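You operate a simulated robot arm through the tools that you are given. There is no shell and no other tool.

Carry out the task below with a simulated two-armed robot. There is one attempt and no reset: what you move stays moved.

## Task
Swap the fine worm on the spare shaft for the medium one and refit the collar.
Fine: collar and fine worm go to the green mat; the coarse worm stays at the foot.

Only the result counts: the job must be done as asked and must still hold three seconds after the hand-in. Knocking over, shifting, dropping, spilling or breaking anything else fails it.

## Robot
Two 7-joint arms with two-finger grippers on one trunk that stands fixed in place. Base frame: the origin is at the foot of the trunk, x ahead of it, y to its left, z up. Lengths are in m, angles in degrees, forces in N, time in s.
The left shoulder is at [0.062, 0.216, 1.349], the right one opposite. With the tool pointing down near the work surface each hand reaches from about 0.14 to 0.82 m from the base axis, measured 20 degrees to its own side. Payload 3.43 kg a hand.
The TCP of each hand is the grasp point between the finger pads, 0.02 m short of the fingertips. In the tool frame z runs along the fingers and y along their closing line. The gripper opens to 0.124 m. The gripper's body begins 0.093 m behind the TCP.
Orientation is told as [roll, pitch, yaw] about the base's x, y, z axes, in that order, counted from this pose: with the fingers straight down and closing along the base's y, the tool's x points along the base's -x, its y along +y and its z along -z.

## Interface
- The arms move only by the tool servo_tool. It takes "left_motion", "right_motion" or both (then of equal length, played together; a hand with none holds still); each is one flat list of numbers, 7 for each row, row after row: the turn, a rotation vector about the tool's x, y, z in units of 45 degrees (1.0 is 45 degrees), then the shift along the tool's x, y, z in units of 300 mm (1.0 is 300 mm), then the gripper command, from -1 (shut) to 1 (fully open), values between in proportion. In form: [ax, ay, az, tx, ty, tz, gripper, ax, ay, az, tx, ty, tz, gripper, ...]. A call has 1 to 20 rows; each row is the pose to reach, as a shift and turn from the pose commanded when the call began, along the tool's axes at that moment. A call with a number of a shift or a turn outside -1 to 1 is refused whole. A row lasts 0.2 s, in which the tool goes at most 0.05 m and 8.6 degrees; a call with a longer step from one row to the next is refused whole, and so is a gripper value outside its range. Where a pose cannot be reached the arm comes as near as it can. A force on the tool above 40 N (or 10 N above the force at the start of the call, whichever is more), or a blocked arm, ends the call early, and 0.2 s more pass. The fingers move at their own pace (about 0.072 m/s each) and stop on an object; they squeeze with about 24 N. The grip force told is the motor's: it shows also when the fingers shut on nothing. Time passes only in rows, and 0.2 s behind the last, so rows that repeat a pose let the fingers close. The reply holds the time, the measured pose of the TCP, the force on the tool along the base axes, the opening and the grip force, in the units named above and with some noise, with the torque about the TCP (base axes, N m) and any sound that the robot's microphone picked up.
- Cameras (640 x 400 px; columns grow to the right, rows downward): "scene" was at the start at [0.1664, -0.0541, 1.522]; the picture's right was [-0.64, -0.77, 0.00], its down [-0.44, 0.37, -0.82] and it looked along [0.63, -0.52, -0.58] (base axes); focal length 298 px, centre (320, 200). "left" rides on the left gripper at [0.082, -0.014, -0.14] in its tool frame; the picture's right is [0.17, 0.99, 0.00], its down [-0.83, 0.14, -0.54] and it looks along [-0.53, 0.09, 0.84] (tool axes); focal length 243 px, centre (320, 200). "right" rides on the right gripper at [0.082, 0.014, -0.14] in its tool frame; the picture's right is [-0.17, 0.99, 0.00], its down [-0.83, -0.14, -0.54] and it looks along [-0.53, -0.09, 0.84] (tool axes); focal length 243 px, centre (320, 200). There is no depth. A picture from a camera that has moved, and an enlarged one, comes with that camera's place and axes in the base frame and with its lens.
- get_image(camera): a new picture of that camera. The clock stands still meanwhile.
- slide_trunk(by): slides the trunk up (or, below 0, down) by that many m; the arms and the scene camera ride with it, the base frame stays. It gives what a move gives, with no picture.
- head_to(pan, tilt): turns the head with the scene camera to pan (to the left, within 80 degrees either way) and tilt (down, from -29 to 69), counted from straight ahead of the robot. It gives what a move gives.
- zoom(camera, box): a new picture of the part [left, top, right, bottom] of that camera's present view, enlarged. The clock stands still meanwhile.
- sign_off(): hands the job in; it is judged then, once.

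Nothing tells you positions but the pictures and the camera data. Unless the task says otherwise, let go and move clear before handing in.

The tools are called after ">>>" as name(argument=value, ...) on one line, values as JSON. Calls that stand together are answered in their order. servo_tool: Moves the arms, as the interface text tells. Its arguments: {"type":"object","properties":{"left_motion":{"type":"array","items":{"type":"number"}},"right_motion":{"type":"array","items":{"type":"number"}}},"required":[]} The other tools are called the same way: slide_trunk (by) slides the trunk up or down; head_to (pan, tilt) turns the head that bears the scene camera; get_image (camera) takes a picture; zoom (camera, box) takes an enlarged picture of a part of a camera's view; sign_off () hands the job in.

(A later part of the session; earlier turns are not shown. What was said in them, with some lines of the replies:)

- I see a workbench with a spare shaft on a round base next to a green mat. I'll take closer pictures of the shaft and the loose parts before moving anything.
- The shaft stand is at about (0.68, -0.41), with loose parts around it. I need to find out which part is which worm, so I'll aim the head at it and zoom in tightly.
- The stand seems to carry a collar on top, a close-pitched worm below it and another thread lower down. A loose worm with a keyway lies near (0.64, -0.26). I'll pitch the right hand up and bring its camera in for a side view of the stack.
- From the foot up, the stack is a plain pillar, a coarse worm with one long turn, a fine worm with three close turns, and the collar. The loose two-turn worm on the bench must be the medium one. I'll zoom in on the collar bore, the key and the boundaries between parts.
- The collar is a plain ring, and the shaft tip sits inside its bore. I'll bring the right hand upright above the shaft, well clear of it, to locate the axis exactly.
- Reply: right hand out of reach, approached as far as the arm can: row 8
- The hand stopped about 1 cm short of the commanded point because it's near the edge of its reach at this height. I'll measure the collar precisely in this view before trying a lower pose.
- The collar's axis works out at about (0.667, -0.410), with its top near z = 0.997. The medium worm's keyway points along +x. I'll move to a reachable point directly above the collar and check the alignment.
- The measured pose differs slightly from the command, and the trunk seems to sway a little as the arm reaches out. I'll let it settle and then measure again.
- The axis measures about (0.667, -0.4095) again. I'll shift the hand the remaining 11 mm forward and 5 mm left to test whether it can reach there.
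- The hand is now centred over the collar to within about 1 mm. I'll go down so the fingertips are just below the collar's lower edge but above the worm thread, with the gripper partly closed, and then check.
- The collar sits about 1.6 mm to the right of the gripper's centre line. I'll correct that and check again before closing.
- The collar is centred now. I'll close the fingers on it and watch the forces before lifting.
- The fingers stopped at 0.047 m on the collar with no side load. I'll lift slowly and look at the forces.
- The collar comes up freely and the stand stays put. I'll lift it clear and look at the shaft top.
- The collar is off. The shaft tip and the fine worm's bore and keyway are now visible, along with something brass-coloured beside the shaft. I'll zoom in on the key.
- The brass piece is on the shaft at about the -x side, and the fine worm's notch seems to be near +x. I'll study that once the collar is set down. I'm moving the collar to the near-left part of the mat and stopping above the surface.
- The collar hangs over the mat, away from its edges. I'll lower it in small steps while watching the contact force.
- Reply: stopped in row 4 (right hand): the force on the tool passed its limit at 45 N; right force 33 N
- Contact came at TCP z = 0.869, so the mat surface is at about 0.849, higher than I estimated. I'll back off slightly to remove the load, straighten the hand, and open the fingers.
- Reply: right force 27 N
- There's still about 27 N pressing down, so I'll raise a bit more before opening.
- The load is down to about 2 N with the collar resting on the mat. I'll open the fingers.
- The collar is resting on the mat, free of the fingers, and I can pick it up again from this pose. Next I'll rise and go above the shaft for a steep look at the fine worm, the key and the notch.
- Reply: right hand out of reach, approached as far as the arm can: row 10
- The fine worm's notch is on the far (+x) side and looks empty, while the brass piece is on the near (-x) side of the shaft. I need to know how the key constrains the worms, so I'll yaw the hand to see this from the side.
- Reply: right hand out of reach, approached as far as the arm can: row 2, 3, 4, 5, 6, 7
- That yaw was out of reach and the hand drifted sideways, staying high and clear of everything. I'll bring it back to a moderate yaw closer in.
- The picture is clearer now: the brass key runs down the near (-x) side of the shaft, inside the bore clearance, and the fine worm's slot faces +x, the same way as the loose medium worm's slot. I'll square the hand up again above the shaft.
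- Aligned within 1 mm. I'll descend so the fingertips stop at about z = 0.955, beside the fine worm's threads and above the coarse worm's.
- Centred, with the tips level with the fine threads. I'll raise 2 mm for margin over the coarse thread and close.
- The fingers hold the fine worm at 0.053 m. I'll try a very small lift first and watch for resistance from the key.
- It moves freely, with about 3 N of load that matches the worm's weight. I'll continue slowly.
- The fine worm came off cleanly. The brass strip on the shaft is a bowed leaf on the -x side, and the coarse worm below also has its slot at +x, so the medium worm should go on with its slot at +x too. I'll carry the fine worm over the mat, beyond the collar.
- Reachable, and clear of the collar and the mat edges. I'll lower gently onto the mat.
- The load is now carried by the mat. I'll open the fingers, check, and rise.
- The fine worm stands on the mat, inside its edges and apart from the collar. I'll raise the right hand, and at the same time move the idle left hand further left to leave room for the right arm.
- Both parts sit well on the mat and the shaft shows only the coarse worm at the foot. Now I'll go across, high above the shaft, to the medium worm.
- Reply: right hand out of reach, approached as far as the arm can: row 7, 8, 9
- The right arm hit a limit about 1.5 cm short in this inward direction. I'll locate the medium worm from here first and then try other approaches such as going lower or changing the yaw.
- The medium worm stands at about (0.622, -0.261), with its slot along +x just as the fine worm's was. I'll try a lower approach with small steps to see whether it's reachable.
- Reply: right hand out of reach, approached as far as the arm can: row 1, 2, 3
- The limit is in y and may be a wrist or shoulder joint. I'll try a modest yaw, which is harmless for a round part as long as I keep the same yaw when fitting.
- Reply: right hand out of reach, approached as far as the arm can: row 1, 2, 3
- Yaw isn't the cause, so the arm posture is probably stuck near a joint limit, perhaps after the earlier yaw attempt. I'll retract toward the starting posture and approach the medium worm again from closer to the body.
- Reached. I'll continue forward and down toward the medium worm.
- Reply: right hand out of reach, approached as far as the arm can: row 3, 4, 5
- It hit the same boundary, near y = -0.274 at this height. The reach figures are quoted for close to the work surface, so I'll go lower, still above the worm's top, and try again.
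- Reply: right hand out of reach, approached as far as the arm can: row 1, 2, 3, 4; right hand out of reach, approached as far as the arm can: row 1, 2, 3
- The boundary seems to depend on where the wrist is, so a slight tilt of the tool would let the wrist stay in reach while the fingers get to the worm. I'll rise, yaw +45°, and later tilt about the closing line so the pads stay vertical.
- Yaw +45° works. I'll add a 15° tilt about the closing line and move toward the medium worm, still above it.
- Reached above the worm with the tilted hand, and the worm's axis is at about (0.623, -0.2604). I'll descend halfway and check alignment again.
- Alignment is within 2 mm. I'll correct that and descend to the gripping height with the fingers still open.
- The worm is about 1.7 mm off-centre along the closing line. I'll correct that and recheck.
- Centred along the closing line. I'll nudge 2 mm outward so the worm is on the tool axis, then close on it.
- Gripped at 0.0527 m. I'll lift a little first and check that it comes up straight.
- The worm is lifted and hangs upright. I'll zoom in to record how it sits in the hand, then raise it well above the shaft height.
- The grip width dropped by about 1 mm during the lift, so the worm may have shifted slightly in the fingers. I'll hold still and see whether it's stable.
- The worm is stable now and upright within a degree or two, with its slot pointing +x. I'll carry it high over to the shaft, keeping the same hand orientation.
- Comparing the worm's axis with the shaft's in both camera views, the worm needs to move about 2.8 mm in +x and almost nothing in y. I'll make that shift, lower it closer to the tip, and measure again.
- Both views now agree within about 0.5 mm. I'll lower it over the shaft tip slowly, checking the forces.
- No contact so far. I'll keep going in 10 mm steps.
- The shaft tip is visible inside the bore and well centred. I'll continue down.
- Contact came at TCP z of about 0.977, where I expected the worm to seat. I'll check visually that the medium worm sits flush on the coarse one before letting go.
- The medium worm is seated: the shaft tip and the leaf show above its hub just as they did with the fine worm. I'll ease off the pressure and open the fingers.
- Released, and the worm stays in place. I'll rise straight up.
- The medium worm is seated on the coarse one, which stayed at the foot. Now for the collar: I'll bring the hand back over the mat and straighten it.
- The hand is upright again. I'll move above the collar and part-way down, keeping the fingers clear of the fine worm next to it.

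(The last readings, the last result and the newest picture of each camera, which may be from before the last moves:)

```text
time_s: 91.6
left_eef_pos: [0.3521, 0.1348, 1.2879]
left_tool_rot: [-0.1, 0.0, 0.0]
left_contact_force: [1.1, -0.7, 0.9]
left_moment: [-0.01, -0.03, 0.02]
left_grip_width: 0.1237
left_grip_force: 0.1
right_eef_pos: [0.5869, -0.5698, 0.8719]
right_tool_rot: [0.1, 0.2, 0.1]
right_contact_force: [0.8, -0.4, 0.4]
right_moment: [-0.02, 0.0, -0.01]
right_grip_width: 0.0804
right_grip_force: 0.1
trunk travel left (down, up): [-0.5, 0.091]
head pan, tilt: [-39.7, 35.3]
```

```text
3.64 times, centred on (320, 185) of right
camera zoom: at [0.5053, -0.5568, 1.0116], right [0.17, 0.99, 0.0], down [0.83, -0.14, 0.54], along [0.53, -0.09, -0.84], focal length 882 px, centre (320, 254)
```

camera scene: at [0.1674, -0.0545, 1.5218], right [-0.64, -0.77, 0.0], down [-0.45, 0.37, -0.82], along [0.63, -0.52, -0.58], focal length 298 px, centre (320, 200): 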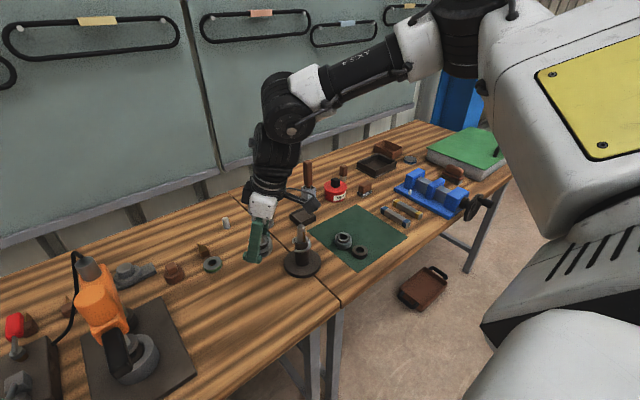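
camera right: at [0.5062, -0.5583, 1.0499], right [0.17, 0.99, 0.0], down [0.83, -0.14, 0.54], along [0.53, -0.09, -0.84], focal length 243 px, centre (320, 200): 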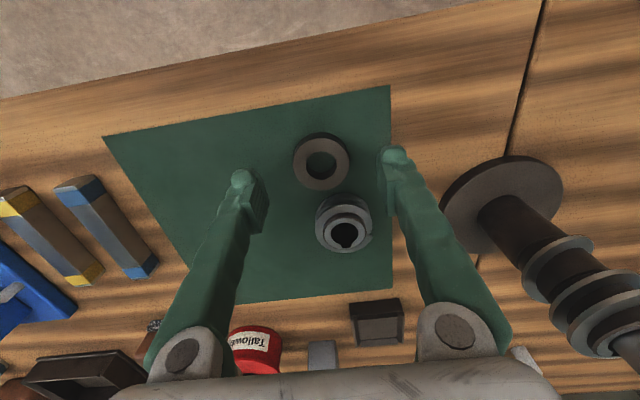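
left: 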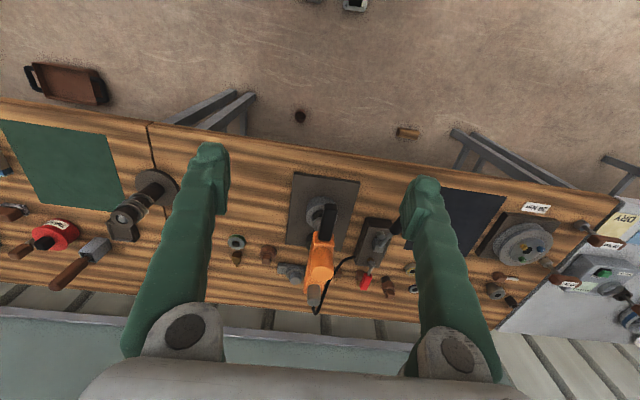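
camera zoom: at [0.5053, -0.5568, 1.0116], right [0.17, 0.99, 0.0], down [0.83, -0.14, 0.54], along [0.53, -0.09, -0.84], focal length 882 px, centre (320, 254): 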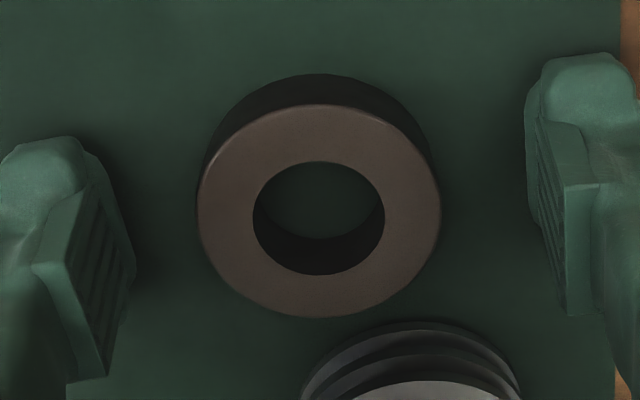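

Centred on the collar. I'll close and lift it.

>>> servo_tool(right_motion=[0, 0, 0, 0, 0, 0, 0.0, 0, 0, 0, 0, 0, 0, -1, 0, 0, 0, 0, 0, 0, -1, 0, 0, 0, 0, 0, 0, -1])

>>> servo_tool(right_motion=[0, 0, 0, 0, 0, -0.03, -1, 0, 0, 0, 0, 0, -0.08, -1, 0, 0, 0, 0, 0, -0.14, -1, 0, 0, 0, 0, 0, -0.2, -1, 0, 0, 0, 0, 0, -0.2, -1])

>>> get_image(camera="right")

>>> zoom(camera="right", box=[275, 145, 365, 225])

```text
time_s: 92.6
left_eef_pos: [0.353, 0.1337, 1.2896]
left_tool_rot: [0.0, 0.1, 0.0]
left_contact_force: [0.5, 0.7, -0.2]
left_moment: [0.03, 0.02, -0.05]
left_grip_width: 0.1239
left_grip_force: 0.0
right_eef_pos: [0.5886, -0.5702, 0.8726]
right_tool_rot: [0.1, 0.0, 0.0]
right_contact_force: [0.6, 0.4, -0.5]
right_moment: [-0.01, -0.02, -0.01]
right_grip_width: 0.0471
right_grip_force: 23.9
trunk travel left (down, up): [-0.5, 0.091]
head pan, tilt: [-39.7, 35.3]
```

```text
time_s: 93.8
left_eef_pos: [0.3554, 0.1343, 1.2882]
left_tool_rot: [0.1, -0.1, 0.0]
left_contact_force: [-0.5, -0.2, 0.1]
left_moment: [0.0, 0.01, -0.03]
left_grip_width: 0.1238
left_grip_force: 0.0
right_eef_pos: [0.5887, -0.5694, 0.9337]
right_tool_rot: [0.1, 0.1, -0.1]
right_contact_force: [-0.2, 0.5, -1.5]
right_moment: [0.03, 0.0, -0.03]
right_grip_width: 0.0469
right_grip_force: 24.6
trunk travel left (down, up): [-0.5, 0.091]
head pan, tilt: [-39.7, 35.3]
```

```text
taken
camera right: at [0.5065, -0.5571, 1.0724], right [0.17, 0.99, 0.0], down [0.83, -0.14, 0.54], along [0.53, -0.09, -0.84], focal length 243 px, centre (320, 200)
```

right: 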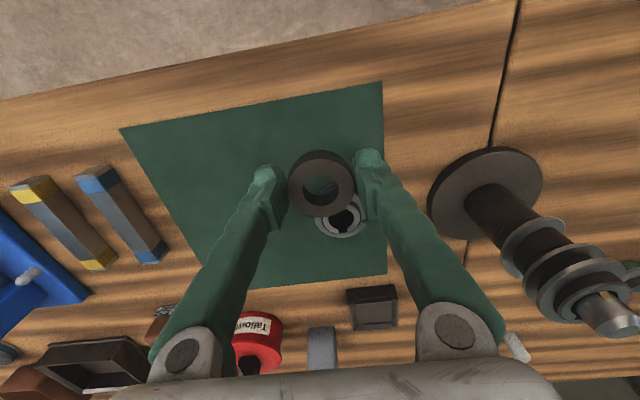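

```text
5.00 times, centred on (320, 185) of right
camera zoom: at [0.5065, -0.5571, 1.0724], right [0.17, 0.99, 0.0], down [0.83, -0.14, 0.54], along [0.53, -0.09, -0.84], focal length 1213 px, centre (320, 275)
```

zoom: 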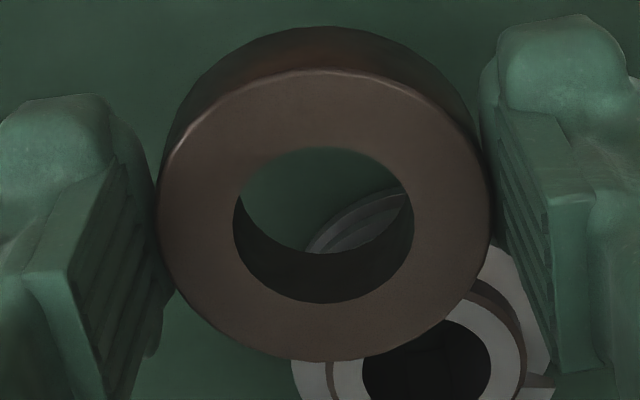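

The collar is held as before. I'll raise it and carry it back to just above the shaft.

>>> servo_tool(right_motion=[0, 0, 0, 0, 0, -0.11, -1, 0, 0, 0, 0, 0, -0.22, -1, 0, 0, 0, 0, 0, -0.33, -1, 0, 0, 0, 0, 0, -0.433, -1, 0, 0, 0, -0.0527, 0.1071, -0.433, -1, 0, 0, 0, -0.1055, 0.2143, -0.433, -1, 0, 0, 0, -0.1582, 0.3214, -0.433, -1, 0, 0, 0, -0.211, 0.4286, -0.433, -1, 0, 0, 0, -0.2637, 0.5357, -0.433, -1, 0, 0, 0, -0.2637, 0.5357, -0.433, -1, 0, 0, 0, -0.2637, 0.5357, -0.433, -1])

>>> zoom(camera="right", box=[260, 90, 380, 220])

>>> zoom(camera="scene", box=[283, 195, 323, 245])

```text
time_s: 96.2
left_eef_pos: [0.355, 0.1333, 1.2887]
left_tool_rot: [0.1, -0.1, 0.0]
left_contact_force: [0.2, -0.3, -0.3]
left_moment: [-0.01, 0.01, 0.02]
left_grip_width: 0.1238
left_grip_force: 0.1
right_eef_pos: [0.6652, -0.4104, 1.0637]
right_tool_rot: [0.1, 0.1, 0.0]
right_contact_force: [-0.3, 0.5, -1.9]
right_moment: [0.04, 0.0, 0.04]
right_grip_width: 0.047
right_grip_force: 23.8
trunk travel left (down, up): [-0.5, 0.091]
head pan, tilt: [-39.7, 35.3]
```

```text
3.08 times, centred on (320, 155) of right
camera zoom: at [0.5835, -0.3973, 1.2026], right [0.17, 0.99, 0.0], down [0.83, -0.14, 0.54], along [0.53, -0.09, -0.84], focal length 746 px, centre (320, 338)
```

zoom: 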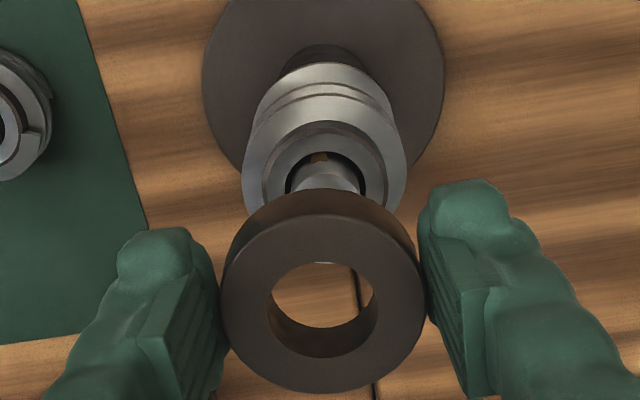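

```text
8.00 times, centred on (303, 220) of scene
camera zoom: at [0.1665, -0.054, 1.522], right [-0.64, -0.77, 0.0], down [-0.45, 0.37, -0.82], along [0.63, -0.52, -0.58], focal length 2381 px, centre (456, 40)
```

zoom: 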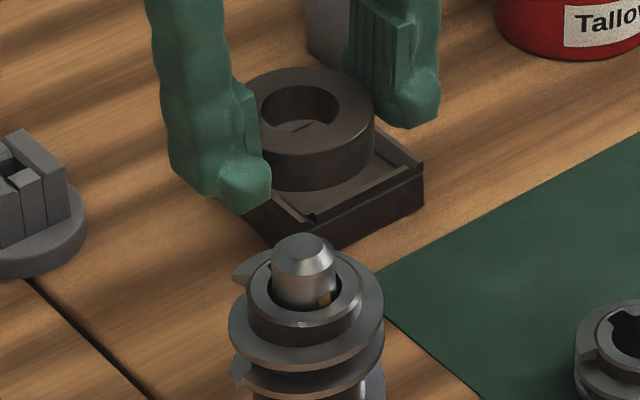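

>>> zoom(camera="right", box=[295, 115, 350, 160])

>>> zoom(camera="right", box=[275, 145, 365, 225])

>>> zoom(camera="scene", box=[287, 195, 319, 221])

>>> zoom(camera="scene", box=[287, 218, 319, 244])

```text
8.89 times, centred on (322, 138) of right
camera zoom: at [0.5835, -0.3973, 1.2026], right [0.17, 0.99, 0.0], down [0.83, -0.14, 0.54], along [0.53, -0.09, -0.84], focal length 2157 px, centre (298, 756)
```

zoom: 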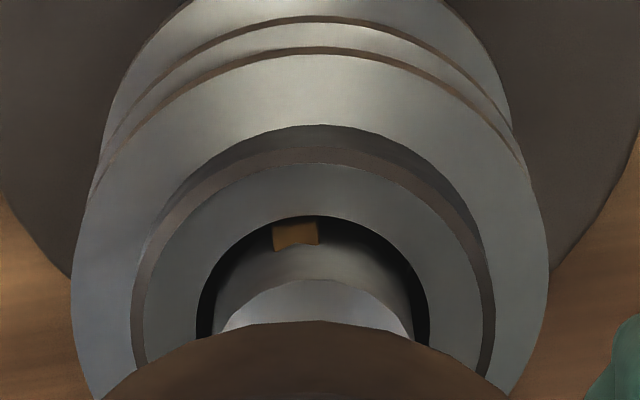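

```text
5.00 times, centred on (320, 185) of right
camera zoom: at [0.5835, -0.3973, 1.2026], right [0.17, 0.99, 0.0], down [0.83, -0.14, 0.54], along [0.53, -0.09, -0.84], focal length 1213 px, centre (320, 275)
```

zoom: 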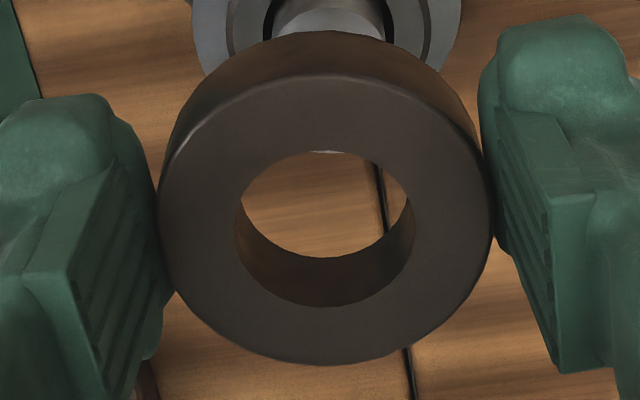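

```text
15.38 times, centred on (303, 208) of scene
camera zoom: at [0.1665, -0.054, 1.522], right [-0.64, -0.77, 0.0], down [-0.45, 0.37, -0.82], along [0.63, -0.52, -0.58], focal length 4579 px, centre (582, 77)
```

zoom: 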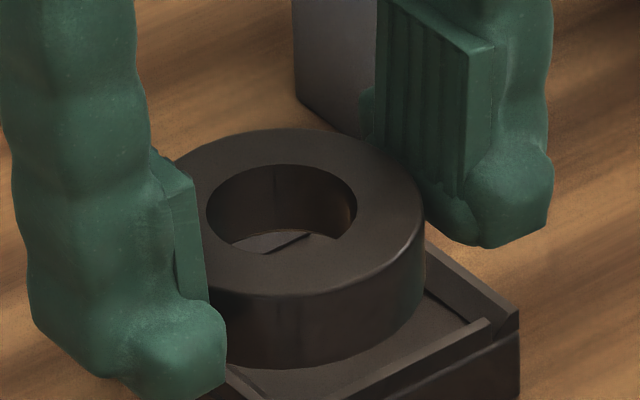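

```text
15.38 times, centred on (303, 231) of scene
camera zoom: at [0.1665, -0.054, 1.522], right [-0.64, -0.77, 0.0], down [-0.45, 0.37, -0.82], along [0.63, -0.52, -0.58], focal length 4579 px, centre (582, -277)
```

zoom: 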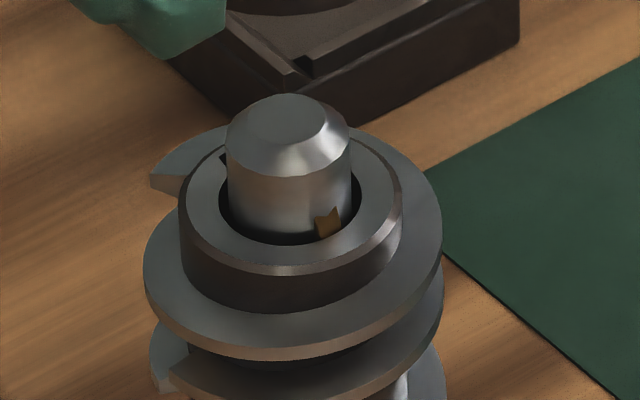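

The collar needs about 2.3 mm in +x to line up with the shaft. I'll apply that and come down to just above the tip, then recheck.

>>> servo_tool(right_motion=[0, 0, 0, -0.0077, 0.002, 0.03, -1, 0, 0, 0, -0.0077, 0.002, 0.06, -1, 0, 0, 0, -0.0077, 0.002, 0.09, -1, 0, 0, 0, -0.0077, 0.002, 0.09, -1, 0, 0, 0, -0.0077, 0.002, 0.09, -1])

>>> zoom(camera="right", box=[275, 120, 365, 225])

>>> zoom(camera="scene", box=[287, 205, 319, 231])

>>> zoom(camera="right", box=[295, 115, 350, 160])

```text
time_s: 97.4
left_eef_pos: [0.3538, 0.1335, 1.288]
left_tool_rot: [-0.1, 0.0, 0.1]
left_contact_force: [0.4, 1.1, 0.1]
left_moment: [0.01, 0.02, 0.01]
left_grip_width: 0.1243
left_grip_force: 0.0
right_eef_pos: [0.6689, -0.4085, 1.0371]
right_tool_rot: [0.0, 0.0, 0.0]
right_contact_force: [0.1, -0.6, -2.5]
right_moment: [-0.02, -0.01, -0.03]
right_grip_width: 0.0472
right_grip_force: 24.8
trunk travel left (down, up): [-0.5, 0.091]
head pan, tilt: [-39.7, 35.3]
```

```text
3.81 times, centred on (320, 172) of right
camera zoom: at [0.5865, -0.3959, 1.1762], right [0.17, 0.99, 0.0], down [0.83, -0.14, 0.54], along [0.53, -0.09, -0.84], focal length 924 px, centre (320, 305)
```

zoom: 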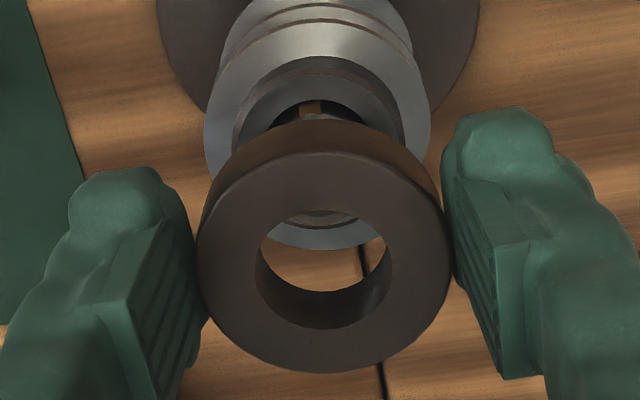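

```text
15.38 times, centred on (303, 218) of scene
camera zoom: at [0.1666, -0.0543, 1.522], right [-0.64, -0.77, 0.0], down [-0.45, 0.37, -0.82], along [0.63, -0.52, -0.58], focal length 4579 px, centre (582, -77)
```

zoom: 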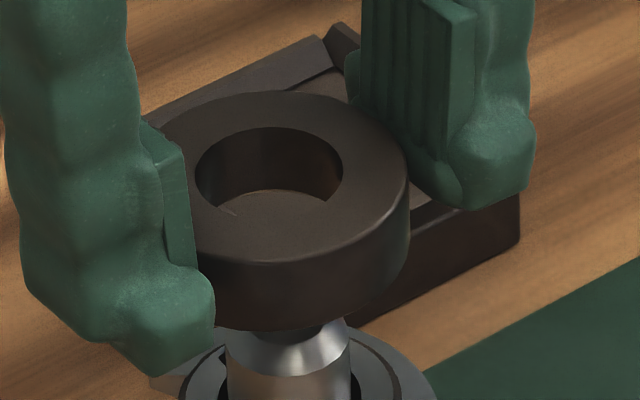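

```text
8.89 times, centred on (322, 138) of right
camera zoom: at [0.5865, -0.3959, 1.1762], right [0.17, 0.99, 0.0], down [0.83, -0.14, 0.54], along [0.53, -0.09, -0.84], focal length 2157 px, centre (298, 756)
```

zoom: 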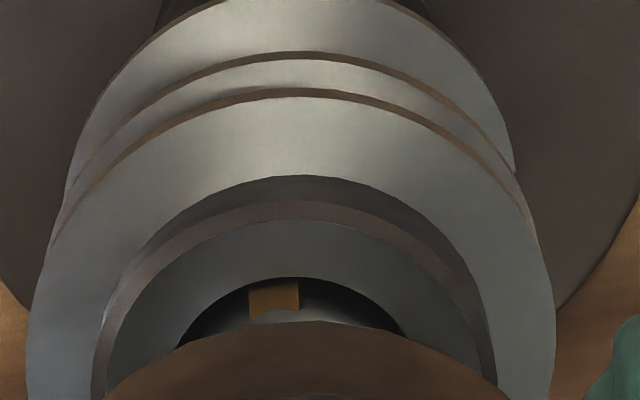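

The hand settled slightly past the target: the collar is now about 1.1 mm too far in x and 1.4 mm in y. I'll correct and let it settle fully.

>>> servo_tool(right_motion=[0, 0, 0, 0.0037, -0.0047, 0, -1, 0, 0, 0, 0.0037, -0.0047, 0, -1, 0, 0, 0, 0.0037, -0.0047, 0, -1, 0, 0, 0, 0.0037, -0.0047, 0, -1])

>>> zoom(camera="right", box=[275, 120, 365, 225])

>>> zoom(camera="scene", box=[287, 205, 319, 231])

>>> zoom(camera="right", box=[295, 115, 350, 160])

```text
time_s: 98.4
left_eef_pos: [0.354, 0.1347, 1.2883]
left_tool_rot: [0.1, 0.0, 0.1]
left_contact_force: [0.0, 0.4, 0.7]
left_moment: [0.0, 0.04, 0.01]
left_grip_width: 0.1241
left_grip_force: 0.0
right_eef_pos: [0.6669, -0.4123, 1.0372]
right_tool_rot: [0.1, 0.1, 0.0]
right_contact_force: [0.4, 0.1, -1.6]
right_moment: [0.0, -0.02, -0.02]
right_grip_width: 0.047
right_grip_force: 24.3
trunk travel left (down, up): [-0.5, 0.091]
head pan, tilt: [-39.7, 35.3]
```

```text
3.81 times, centred on (320, 172) of right
camera zoom: at [0.5854, -0.3975, 1.176], right [0.17, 0.99, 0.0], down [0.83, -0.14, 0.54], along [0.53, -0.09, -0.84], focal length 924 px, centre (320, 305)
```

zoom: 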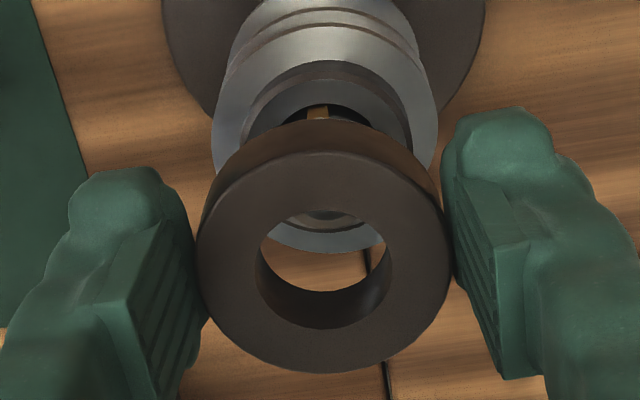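

```text
15.38 times, centred on (303, 218) of scene
camera zoom: at [0.1665, -0.0542, 1.522], right [-0.64, -0.77, 0.0], down [-0.44, 0.37, -0.82], along [0.63, -0.52, -0.58], focal length 4579 px, centre (582, -77)
```

zoom: 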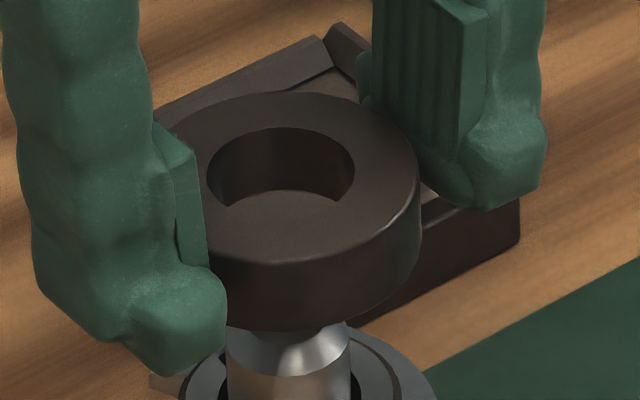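

```text
8.89 times, centred on (322, 138) of right
camera zoom: at [0.5854, -0.3975, 1.176], right [0.17, 0.99, 0.0], down [0.83, -0.14, 0.54], along [0.53, -0.09, -0.84], focal length 2157 px, centre (298, 756)
```

zoom: 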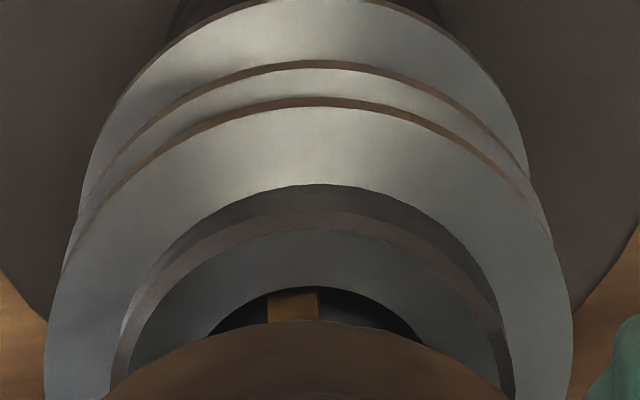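

Both views now agree within 0.5 mm. I'll lower the collar slowly over the tip.

>>> servo_tool(right_motion=[0, 0, 0, 0, 0, 0.01, -1, 0, 0, 0, 0, 0, 0.02, -1, 0, 0, 0, 0, 0, 0.03, -1, 0, 0, 0, 0, 0, 0.04, -1, 0, 0, 0, 0, 0, 0.05, -1, 0, 0, 0, 0, 0, 0.05, -1])

>>> zoom(camera="right", box=[275, 120, 365, 225])

>>> zoom(camera="scene", box=[287, 210, 319, 236])

```text
time_s: 99.8
left_eef_pos: [0.3533, 0.1346, 1.2883]
left_tool_rot: [0.0, 0.1, 0.0]
left_contact_force: [-0.1, 0.1, 0.8]
left_moment: [0.02, 0.01, -0.03]
left_grip_width: 0.1242
left_grip_force: 0.1
right_eef_pos: [0.6676, -0.4104, 1.0215]
right_tool_rot: [0.1, 0.2, 0.1]
right_contact_force: [0.0, 0.6, -0.4]
right_moment: [0.02, 0.01, -0.04]
right_grip_width: 0.0473
right_grip_force: 24.3
trunk travel left (down, up): [-0.5, 0.091]
head pan, tilt: [-39.7, 35.3]
```

```text
3.81 times, centred on (320, 172) of right
camera zoom: at [0.5859, -0.3977, 1.1604], right [0.17, 0.99, 0.0], down [0.83, -0.14, 0.54], along [0.53, -0.09, -0.84], focal length 924 px, centre (320, 305)
```

zoom: 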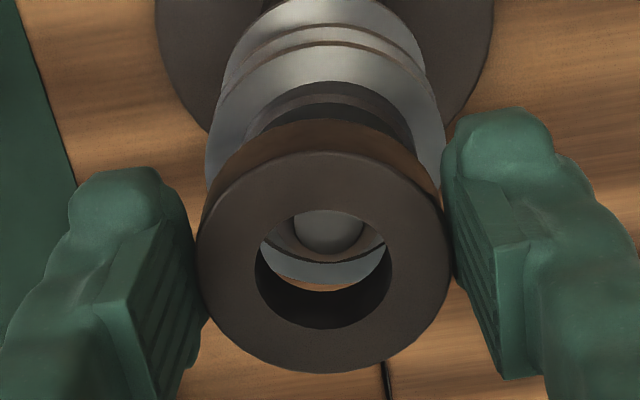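

```text
15.38 times, centred on (303, 223) of scene
camera zoom: at [0.1666, -0.0542, 1.522], right [-0.64, -0.77, 0.0], down [-0.45, 0.37, -0.82], along [0.63, -0.52, -0.58], focal length 4579 px, centre (582, -154)
```

zoom: 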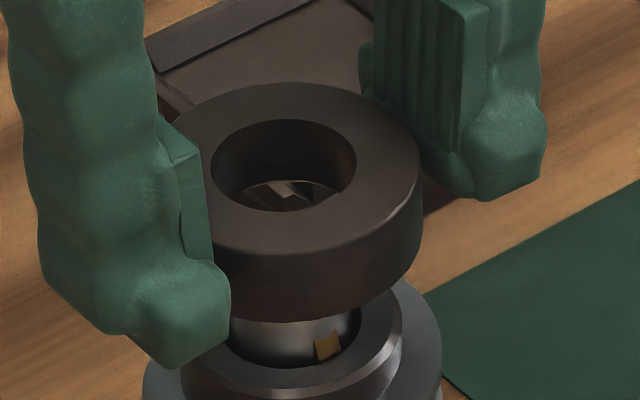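

>>> servo_tool(right_motion=[0, 0, 0, 0, 0, 0.008, -1, 0, 0, 0, 0, 0, 0.016, -1, 0, 0, 0, 0, 0, 0.024, -1, 0, 0, 0, 0, 0, 0.032, -1, 0, 0, 0, 0, 0, 0.032, -1])

>>> zoom(camera="right", box=[275, 145, 365, 225])

>>> zoom(camera="scene", box=[287, 210, 319, 246])

```text
time_s: 101.0
left_eef_pos: [0.354, 0.134, 1.2882]
left_tool_rot: [0.0, 0.1, 0.0]
left_contact_force: [-1.1, 0.2, -0.4]
left_moment: [0.0, 0.0, 0.0]
left_grip_width: 0.1242
left_grip_force: 0.0
right_eef_pos: [0.6685, -0.4109, 1.0142]
right_tool_rot: [0.1, 0.2, 0.0]
right_contact_force: [-0.2, 0.0, -1.2]
right_moment: [0.02, 0.0, -0.02]
right_grip_width: 0.0468
right_grip_force: 23.9
trunk travel left (down, up): [-0.5, 0.091]
head pan, tilt: [-39.7, 35.3]
```

```text
5.00 times, centred on (320, 185) of right
camera zoom: at [0.5857, -0.3977, 1.1514], right [0.17, 0.99, 0.0], down [0.83, -0.14, 0.54], along [0.53, -0.09, -0.84], focal length 1213 px, centre (320, 275)
```

zoom: 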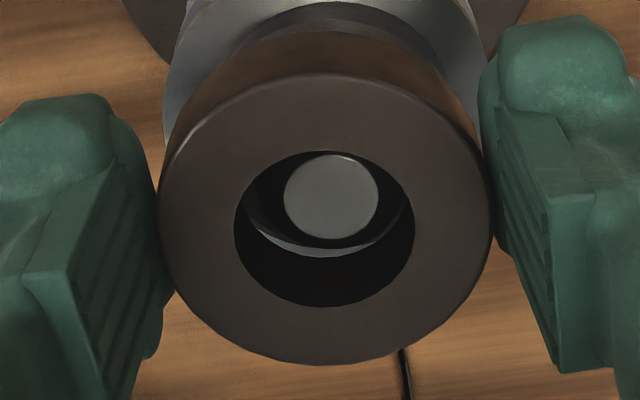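

```text
11.11 times, centred on (303, 228) of scene
camera zoom: at [0.1665, -0.0542, 1.522], right [-0.64, -0.77, 0.0], down [-0.45, 0.37, -0.82], along [0.63, -0.52, -0.58], focal length 3307 px, centre (509, -111)
```

zoom: 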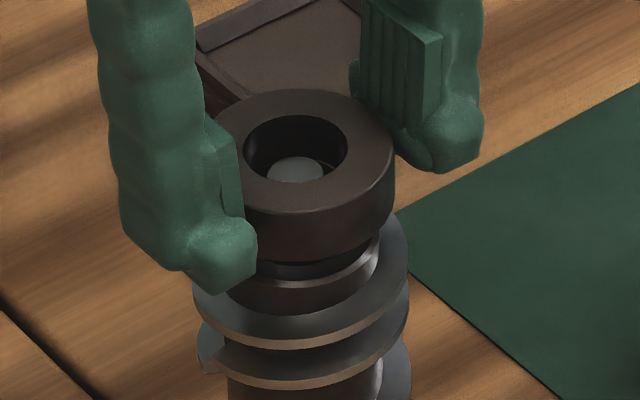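

The tip is inside the collar's bore. I'll nudge 0.7 mm in y and continue down.

>>> servo_tool(right_motion=[0, 0, 0, 0, 0.0023, 0, -1, 0, 0, 0, 0, 0.0023, 0.007, -1, 0, 0, 0, 0, 0.0023, 0.014, -1, 0, 0, 0, 0, 0.0023, 0.02, -1, 0, 0, 0, 0, 0.0023, 0.02, -1])

>>> zoom(camera="right", box=[275, 145, 365, 225])

>>> zoom(camera="scene", box=[287, 210, 319, 246])

```text
time_s: 102.2
left_eef_pos: [0.3538, 0.1345, 1.2897]
left_tool_rot: [0.0, 0.0, -0.1]
left_contact_force: [0.4, 0.1, 0.4]
left_moment: [-0.02, 0.0, 0.0]
left_grip_width: 0.1241
left_grip_force: 0.1
right_eef_pos: [0.6671, -0.4099, 1.0061]
right_tool_rot: [0.1, 0.0, 0.0]
right_contact_force: [0.2, -0.2, -1.3]
right_moment: [0.02, 0.02, 0.0]
right_grip_width: 0.047
right_grip_force: 24.5
trunk travel left (down, up): [-0.5, 0.091]
head pan, tilt: [-39.7, 35.3]
```

```text
5.00 times, centred on (320, 185) of right
camera zoom: at [0.5854, -0.3969, 1.1455], right [0.17, 0.99, 0.0], down [0.83, -0.14, 0.54], along [0.53, -0.09, -0.84], focal length 1213 px, centre (320, 275)
```

zoom: 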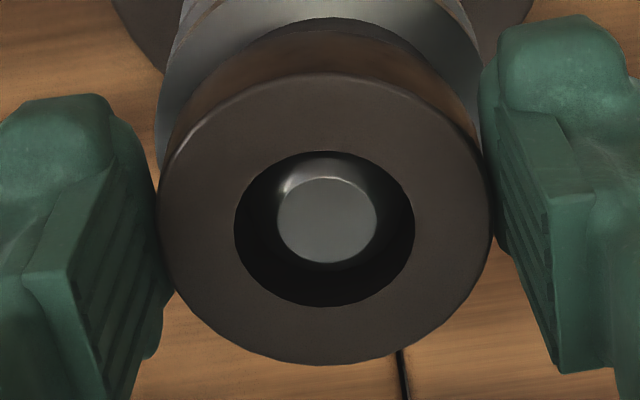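

```text
11.11 times, centred on (303, 228) of scene
camera zoom: at [0.1664, -0.0542, 1.522], right [-0.64, -0.77, 0.0], down [-0.44, 0.37, -0.82], along [0.63, -0.52, -0.58], focal length 3307 px, centre (509, -111)
```

zoom: 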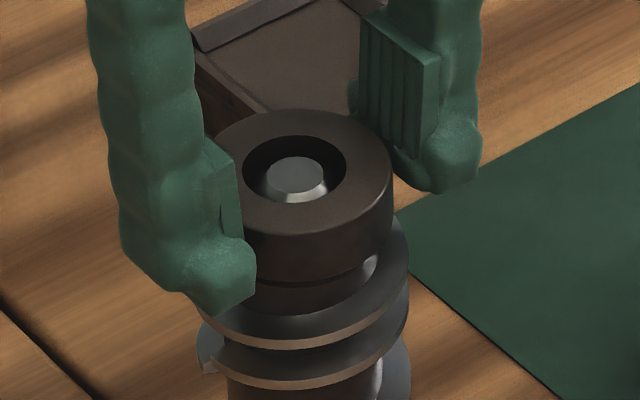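

Well centred. I'll take the last few millimetres in small steps until it seats.

>>> servo_tool(right_motion=[0, 0, 0, 0, 0, 0.004, -1, 0, 0, 0, 0, 0, 0.007, -1, 0, 0, 0, 0, 0, 0.007, -1])

```text
time_s: 103.0
left_eef_pos: [0.3546, 0.1352, 1.2885]
left_tool_rot: [0.0, 0.1, 0.0]
left_contact_force: [0.6, 0.3, 0.6]
left_moment: [0.0, 0.0, -0.03]
left_grip_width: 0.1242
left_grip_force: 0.2
right_eef_pos: [0.6669, -0.4095, 1.0037]
right_tool_rot: [0.1, 0.1, -0.1]
right_contact_force: [0.9, -0.5, -2.6]
right_moment: [-0.03, 0.01, 0.02]
right_grip_width: 0.0468
right_grip_force: 24.4
trunk travel left (down, up): [-0.5, 0.091]
head pan, tilt: [-39.7, 35.3]
```

>>> servo_tool(right_motion=[0, 0, 0, 0, 0, 0.003, -1, 0, 0, 0, 0, 0, 0.005, -1, 0, 0, 0, 0, 0, 0.005, -1])

>>> zoom(camera="scene", box=[287, 215, 319, 251])

```text
time_s: 103.8
left_eef_pos: [0.3519, 0.1345, 1.2891]
left_tool_rot: [0.0, -0.1, 0.0]
left_contact_force: [-0.2, -0.6, -0.4]
left_moment: [-0.02, 0.0, 0.01]
left_grip_width: 0.1239
left_grip_force: 0.0
right_eef_pos: [0.6681, -0.4109, 1.0034]
right_tool_rot: [0.2, -0.1, 0.0]
right_contact_force: [2.5, -3.7, 5.7]
right_moment: [-0.05, 0.05, 0.01]
right_grip_width: 0.0469
right_grip_force: 23.5
trunk travel left (down, up): [-0.5, 0.091]
head pan, tilt: [-39.7, 35.3]
```

```text
11.11 times, centred on (303, 233) of scene
camera zoom: at [0.166, -0.0541, 1.5221], right [-0.64, -0.77, 0.0], down [-0.44, 0.37, -0.82], along [0.63, -0.52, -0.58], focal length 3307 px, centre (509, -167)
```

zoom: 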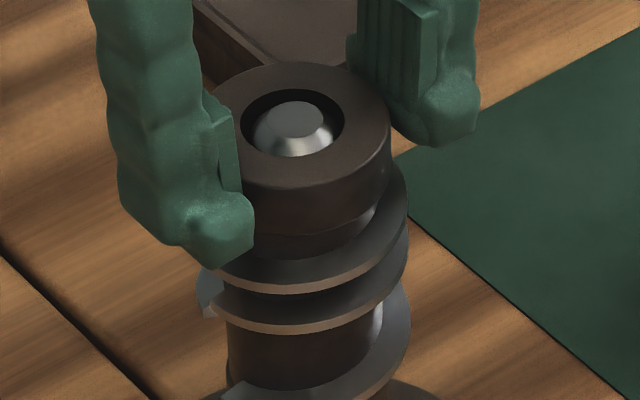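

The collar has reached the medium worm's hub at the expected height. I'll relieve the pressure and open the fingers.

>>> servo_tool(right_motion=[0, 0, 0, 0, 0, -0.003, -1, 0, 0, 0, 0, 0, -0.003, -1, 0, 0, 0, 0, 0, -0.003, -1])

>>> zoom(camera="scene", box=[287, 215, 319, 251])

>>> zoom(camera="right", box=[275, 120, 365, 225])

```text
time_s: 104.6
left_eef_pos: [0.3544, 0.1345, 1.2886]
left_tool_rot: [0.0, 0.0, 0.0]
left_contact_force: [0.2, -0.3, 0.1]
left_moment: [-0.02, 0.03, 0.02]
left_grip_width: 0.1241
left_grip_force: 0.1
right_eef_pos: [0.6671, -0.4089, 1.0038]
right_tool_rot: [0.1, 0.2, 0.0]
right_contact_force: [0.1, -0.9, 0.2]
right_moment: [0.02, -0.01, -0.04]
right_grip_width: 0.047
right_grip_force: 23.7
trunk travel left (down, up): [-0.5, 0.091]
head pan, tilt: [-39.7, 35.3]
```

```text
11.11 times, centred on (303, 233) of scene
camera zoom: at [0.1664, -0.0541, 1.522], right [-0.64, -0.77, 0.0], down [-0.44, 0.37, -0.82], along [0.63, -0.52, -0.58], focal length 3307 px, centre (509, -167)
```

zoom: 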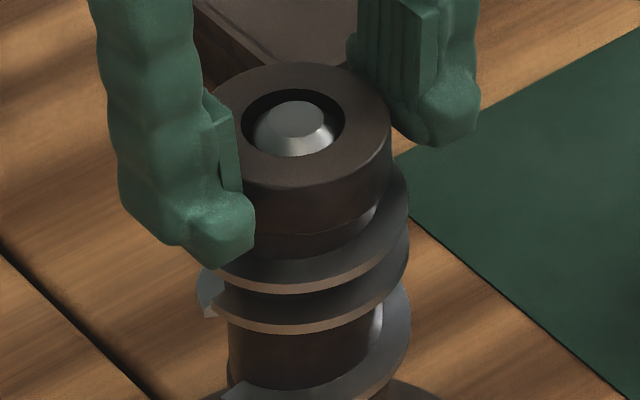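

```text
3.81 times, centred on (320, 172) of right
camera zoom: at [0.5858, -0.3965, 1.1426], right [0.17, 0.99, 0.0], down [0.83, -0.14, 0.54], along [0.53, -0.09, -0.84], focal length 924 px, centre (320, 305)
```

zoom: 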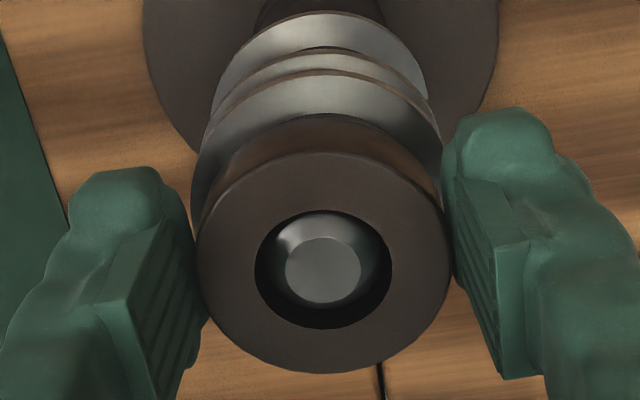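

>>> servo_tool(right_motion=[0, 0, 0, 0, 0, 0, -0.1, 0, 0, 0, 0, 0, 0, 0.3, 0, 0, 0, 0, 0, 0, 0.3, 0, 0, 0, 0, 0, 0, 0.3])

>>> zoom(camera="right", box=[245, 110, 395, 230])

>>> zoom(camera="scene", box=[280, 210, 326, 270])

```text
time_s: 105.6
left_eef_pos: [0.3543, 0.1349, 1.2886]
left_tool_rot: [-0.1, 0.0, 0.0]
left_contact_force: [-0.9, 0.1, -0.4]
left_moment: [-0.02, -0.02, 0.01]
left_grip_width: 0.1239
left_grip_force: 0.0
right_eef_pos: [0.6684, -0.4097, 1.004]
right_tool_rot: [0.1, 0.0, 0.1]
right_contact_force: [-0.3, -0.6, 0.1]
right_moment: [0.02, 0.0, 0.01]
right_grip_width: 0.0808
right_grip_force: 0.1
trunk travel left (down, up): [-0.5, 0.091]
head pan, tilt: [-39.7, 35.3]
```

```text
3.33 times, centred on (320, 170) of right
camera zoom: at [0.586, -0.3965, 1.143], right [0.17, 0.99, 0.0], down [0.83, -0.14, 0.54], along [0.53, -0.09, -0.84], focal length 809 px, centre (320, 300)
```

zoom: 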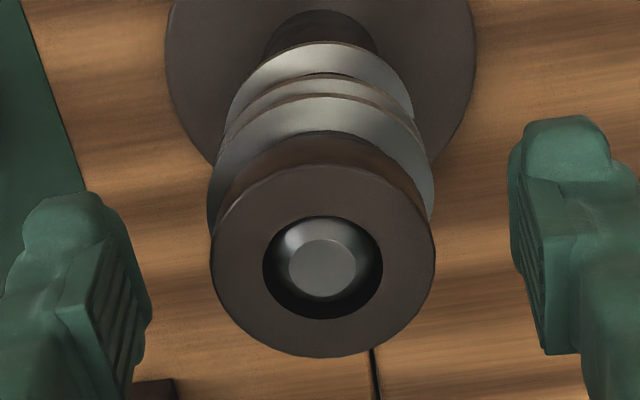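

```text
6.67 times, centred on (303, 240) of scene
camera zoom: at [0.1664, -0.0541, 1.522], right [-0.64, -0.77, 0.0], down [-0.44, 0.37, -0.82], along [0.63, -0.52, -0.58], focal length 1984 px, centre (433, -67)
```

zoom: 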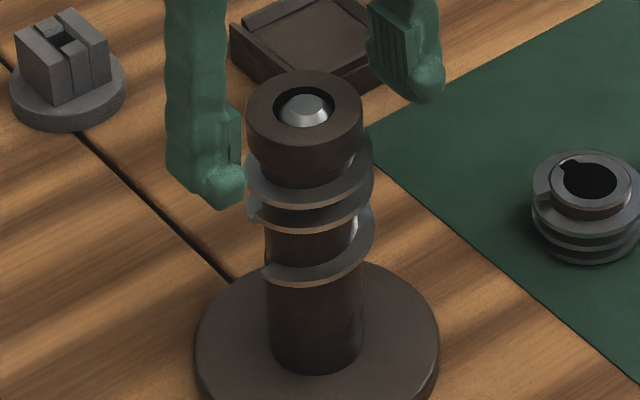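

The collar is back on, above the medium worm. I'll rise straight up, then retract the hand clear of the bench.

>>> servo_tool(right_motion=[0, 0, 0, 0, 0, -0.04, 0.3, 0, 0, 0, 0, 0, -0.1, 0.3, 0, 0, 0, 0, 0, -0.18, 0.3, 0, 0, 0, 0, 0, -0.25, 0.3, 0, 0, 0, 0.12, -0.05, -0.3, 0.3, 0, 0, 0, 0.25, -0.1, -0.36, 0.3, 0, 0, 0, 0.38, -0.15, -0.42, 0.3, 0, 0, 0, 0.51, -0.2, -0.48, 0.3, 0, 0, 0, 0.64, -0.25, -0.54, 0.3, 0, 0, 0, 0.77, -0.3, -0.6, 0.3, 0, 0, 0, 0.9, -0.35, -0.66, 0.3, 0, 0, 0, 0.9, -0.35, -0.66, 0.3])

>>> get_image(camera="scene")

>>> zoom(camera="scene", box=[278, 212, 328, 282])

>>> zoom(camera="scene", box=[220, 150, 420, 320])

>>> get_image(camera="right")

```text
time_s: 108.2
left_eef_pos: [0.3556, 0.1337, 1.2889]
left_tool_rot: [0.0, 0.1, 0.0]
left_contact_force: [-0.3, 0.1, -1.3]
left_moment: [0.0, 0.03, 0.01]
left_grip_width: 0.1239
left_grip_force: 0.0
right_eef_pos: [0.4, -0.5147, 1.2051]
right_tool_rot: [0.1, 0.1, 0.0]
right_contact_force: [0.2, 0.8, 0.7]
right_moment: [-0.05, 0.0, -0.01]
right_grip_width: 0.0806
right_grip_force: 0.0
trunk travel left (down, up): [-0.5, 0.091]
head pan, tilt: [-39.7, 35.3]
```

```text
taken
camera scene: at [0.1678, -0.0537, 1.5218], right [-0.64, -0.77, 0.0], down [-0.45, 0.37, -0.82], along [0.63, -0.52, -0.58], focal length 298 px, centre (320, 200)
```

scene: 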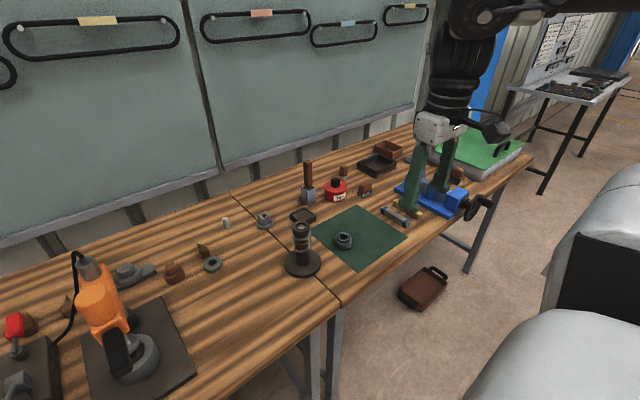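

```text
5.71 times, centred on (303, 247) of scene
camera zoom: at [0.1678, -0.0537, 1.5218], right [-0.64, -0.77, 0.0], down [-0.45, 0.37, -0.82], along [0.63, -0.52, -0.58], focal length 1701 px, centre (417, -69)
```

zoom: 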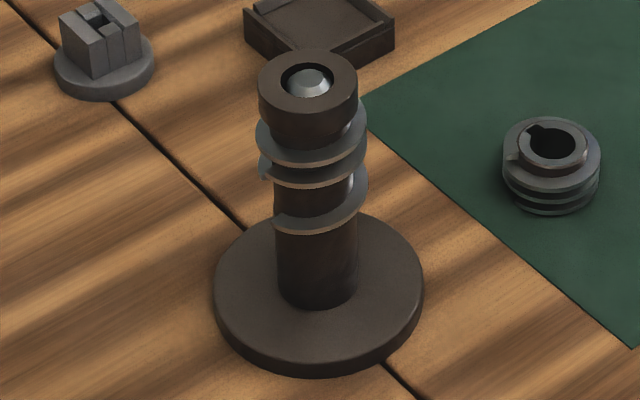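

```text
2.35 times, centred on (320, 235) of scene
camera zoom: at [0.1678, -0.0537, 1.5218], right [-0.64, -0.77, 0.0], down [-0.45, 0.37, -0.82], along [0.63, -0.52, -0.58], focal length 700 px, centre (320, 118)
```

zoom: 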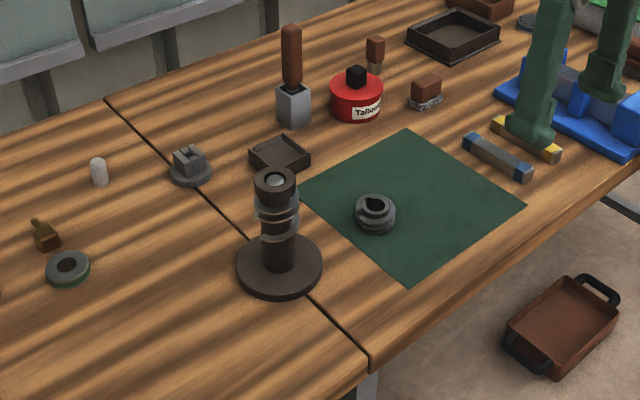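

```text
taken
camera right: at [0.318, -0.5022, 1.343], right [0.17, 0.99, 0.0], down [0.83, -0.14, 0.54], along [0.53, -0.09, -0.84], focal length 243 px, centre (320, 200)
```

right: 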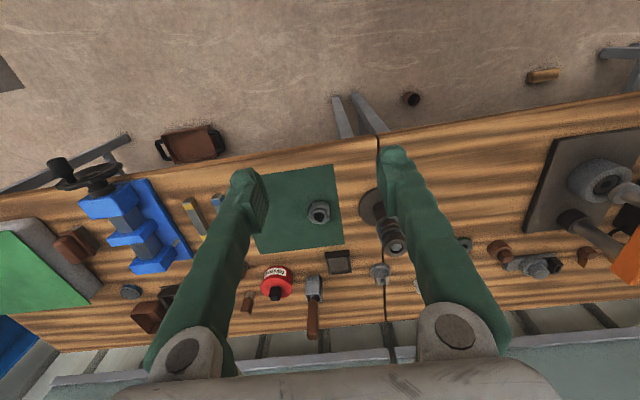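

The stand hasn't moved. It now carries the coarse worm at the foot, the medium worm above it and the collar on top at its original height. The fine worm is alone on the green mat, and both hands are clear, so I'm handing in.

>>> sign_off()

```text
The job is handed in.
```

The medium worm is now on the spare shaft in place of the fine one, with the collar refitted on top, and I've handed the job in. I don't have a verdict back yet, only confirmation that it was handed in.

- **Shaft:** the coarse worm is still at the foot and the medium worm sits on it. The medium worm's slot faces the same way the fine worm's did, and the collar is back at its original height.
- **Green mat:** only the fine worm is on it, well inside the edges. I read your note as putting the collar on the mat during the swap, since you also asked for it to be refitted.
- **Everything else:** the last pictures show the stand where it was and nothing else moved or knocked. Both hands are clear.

One thing didn't go to plan: the first time I set the collar down, I pressed it onto the mat with about 45 N before the arm stopped itself. The pictures showed no sign of damage.
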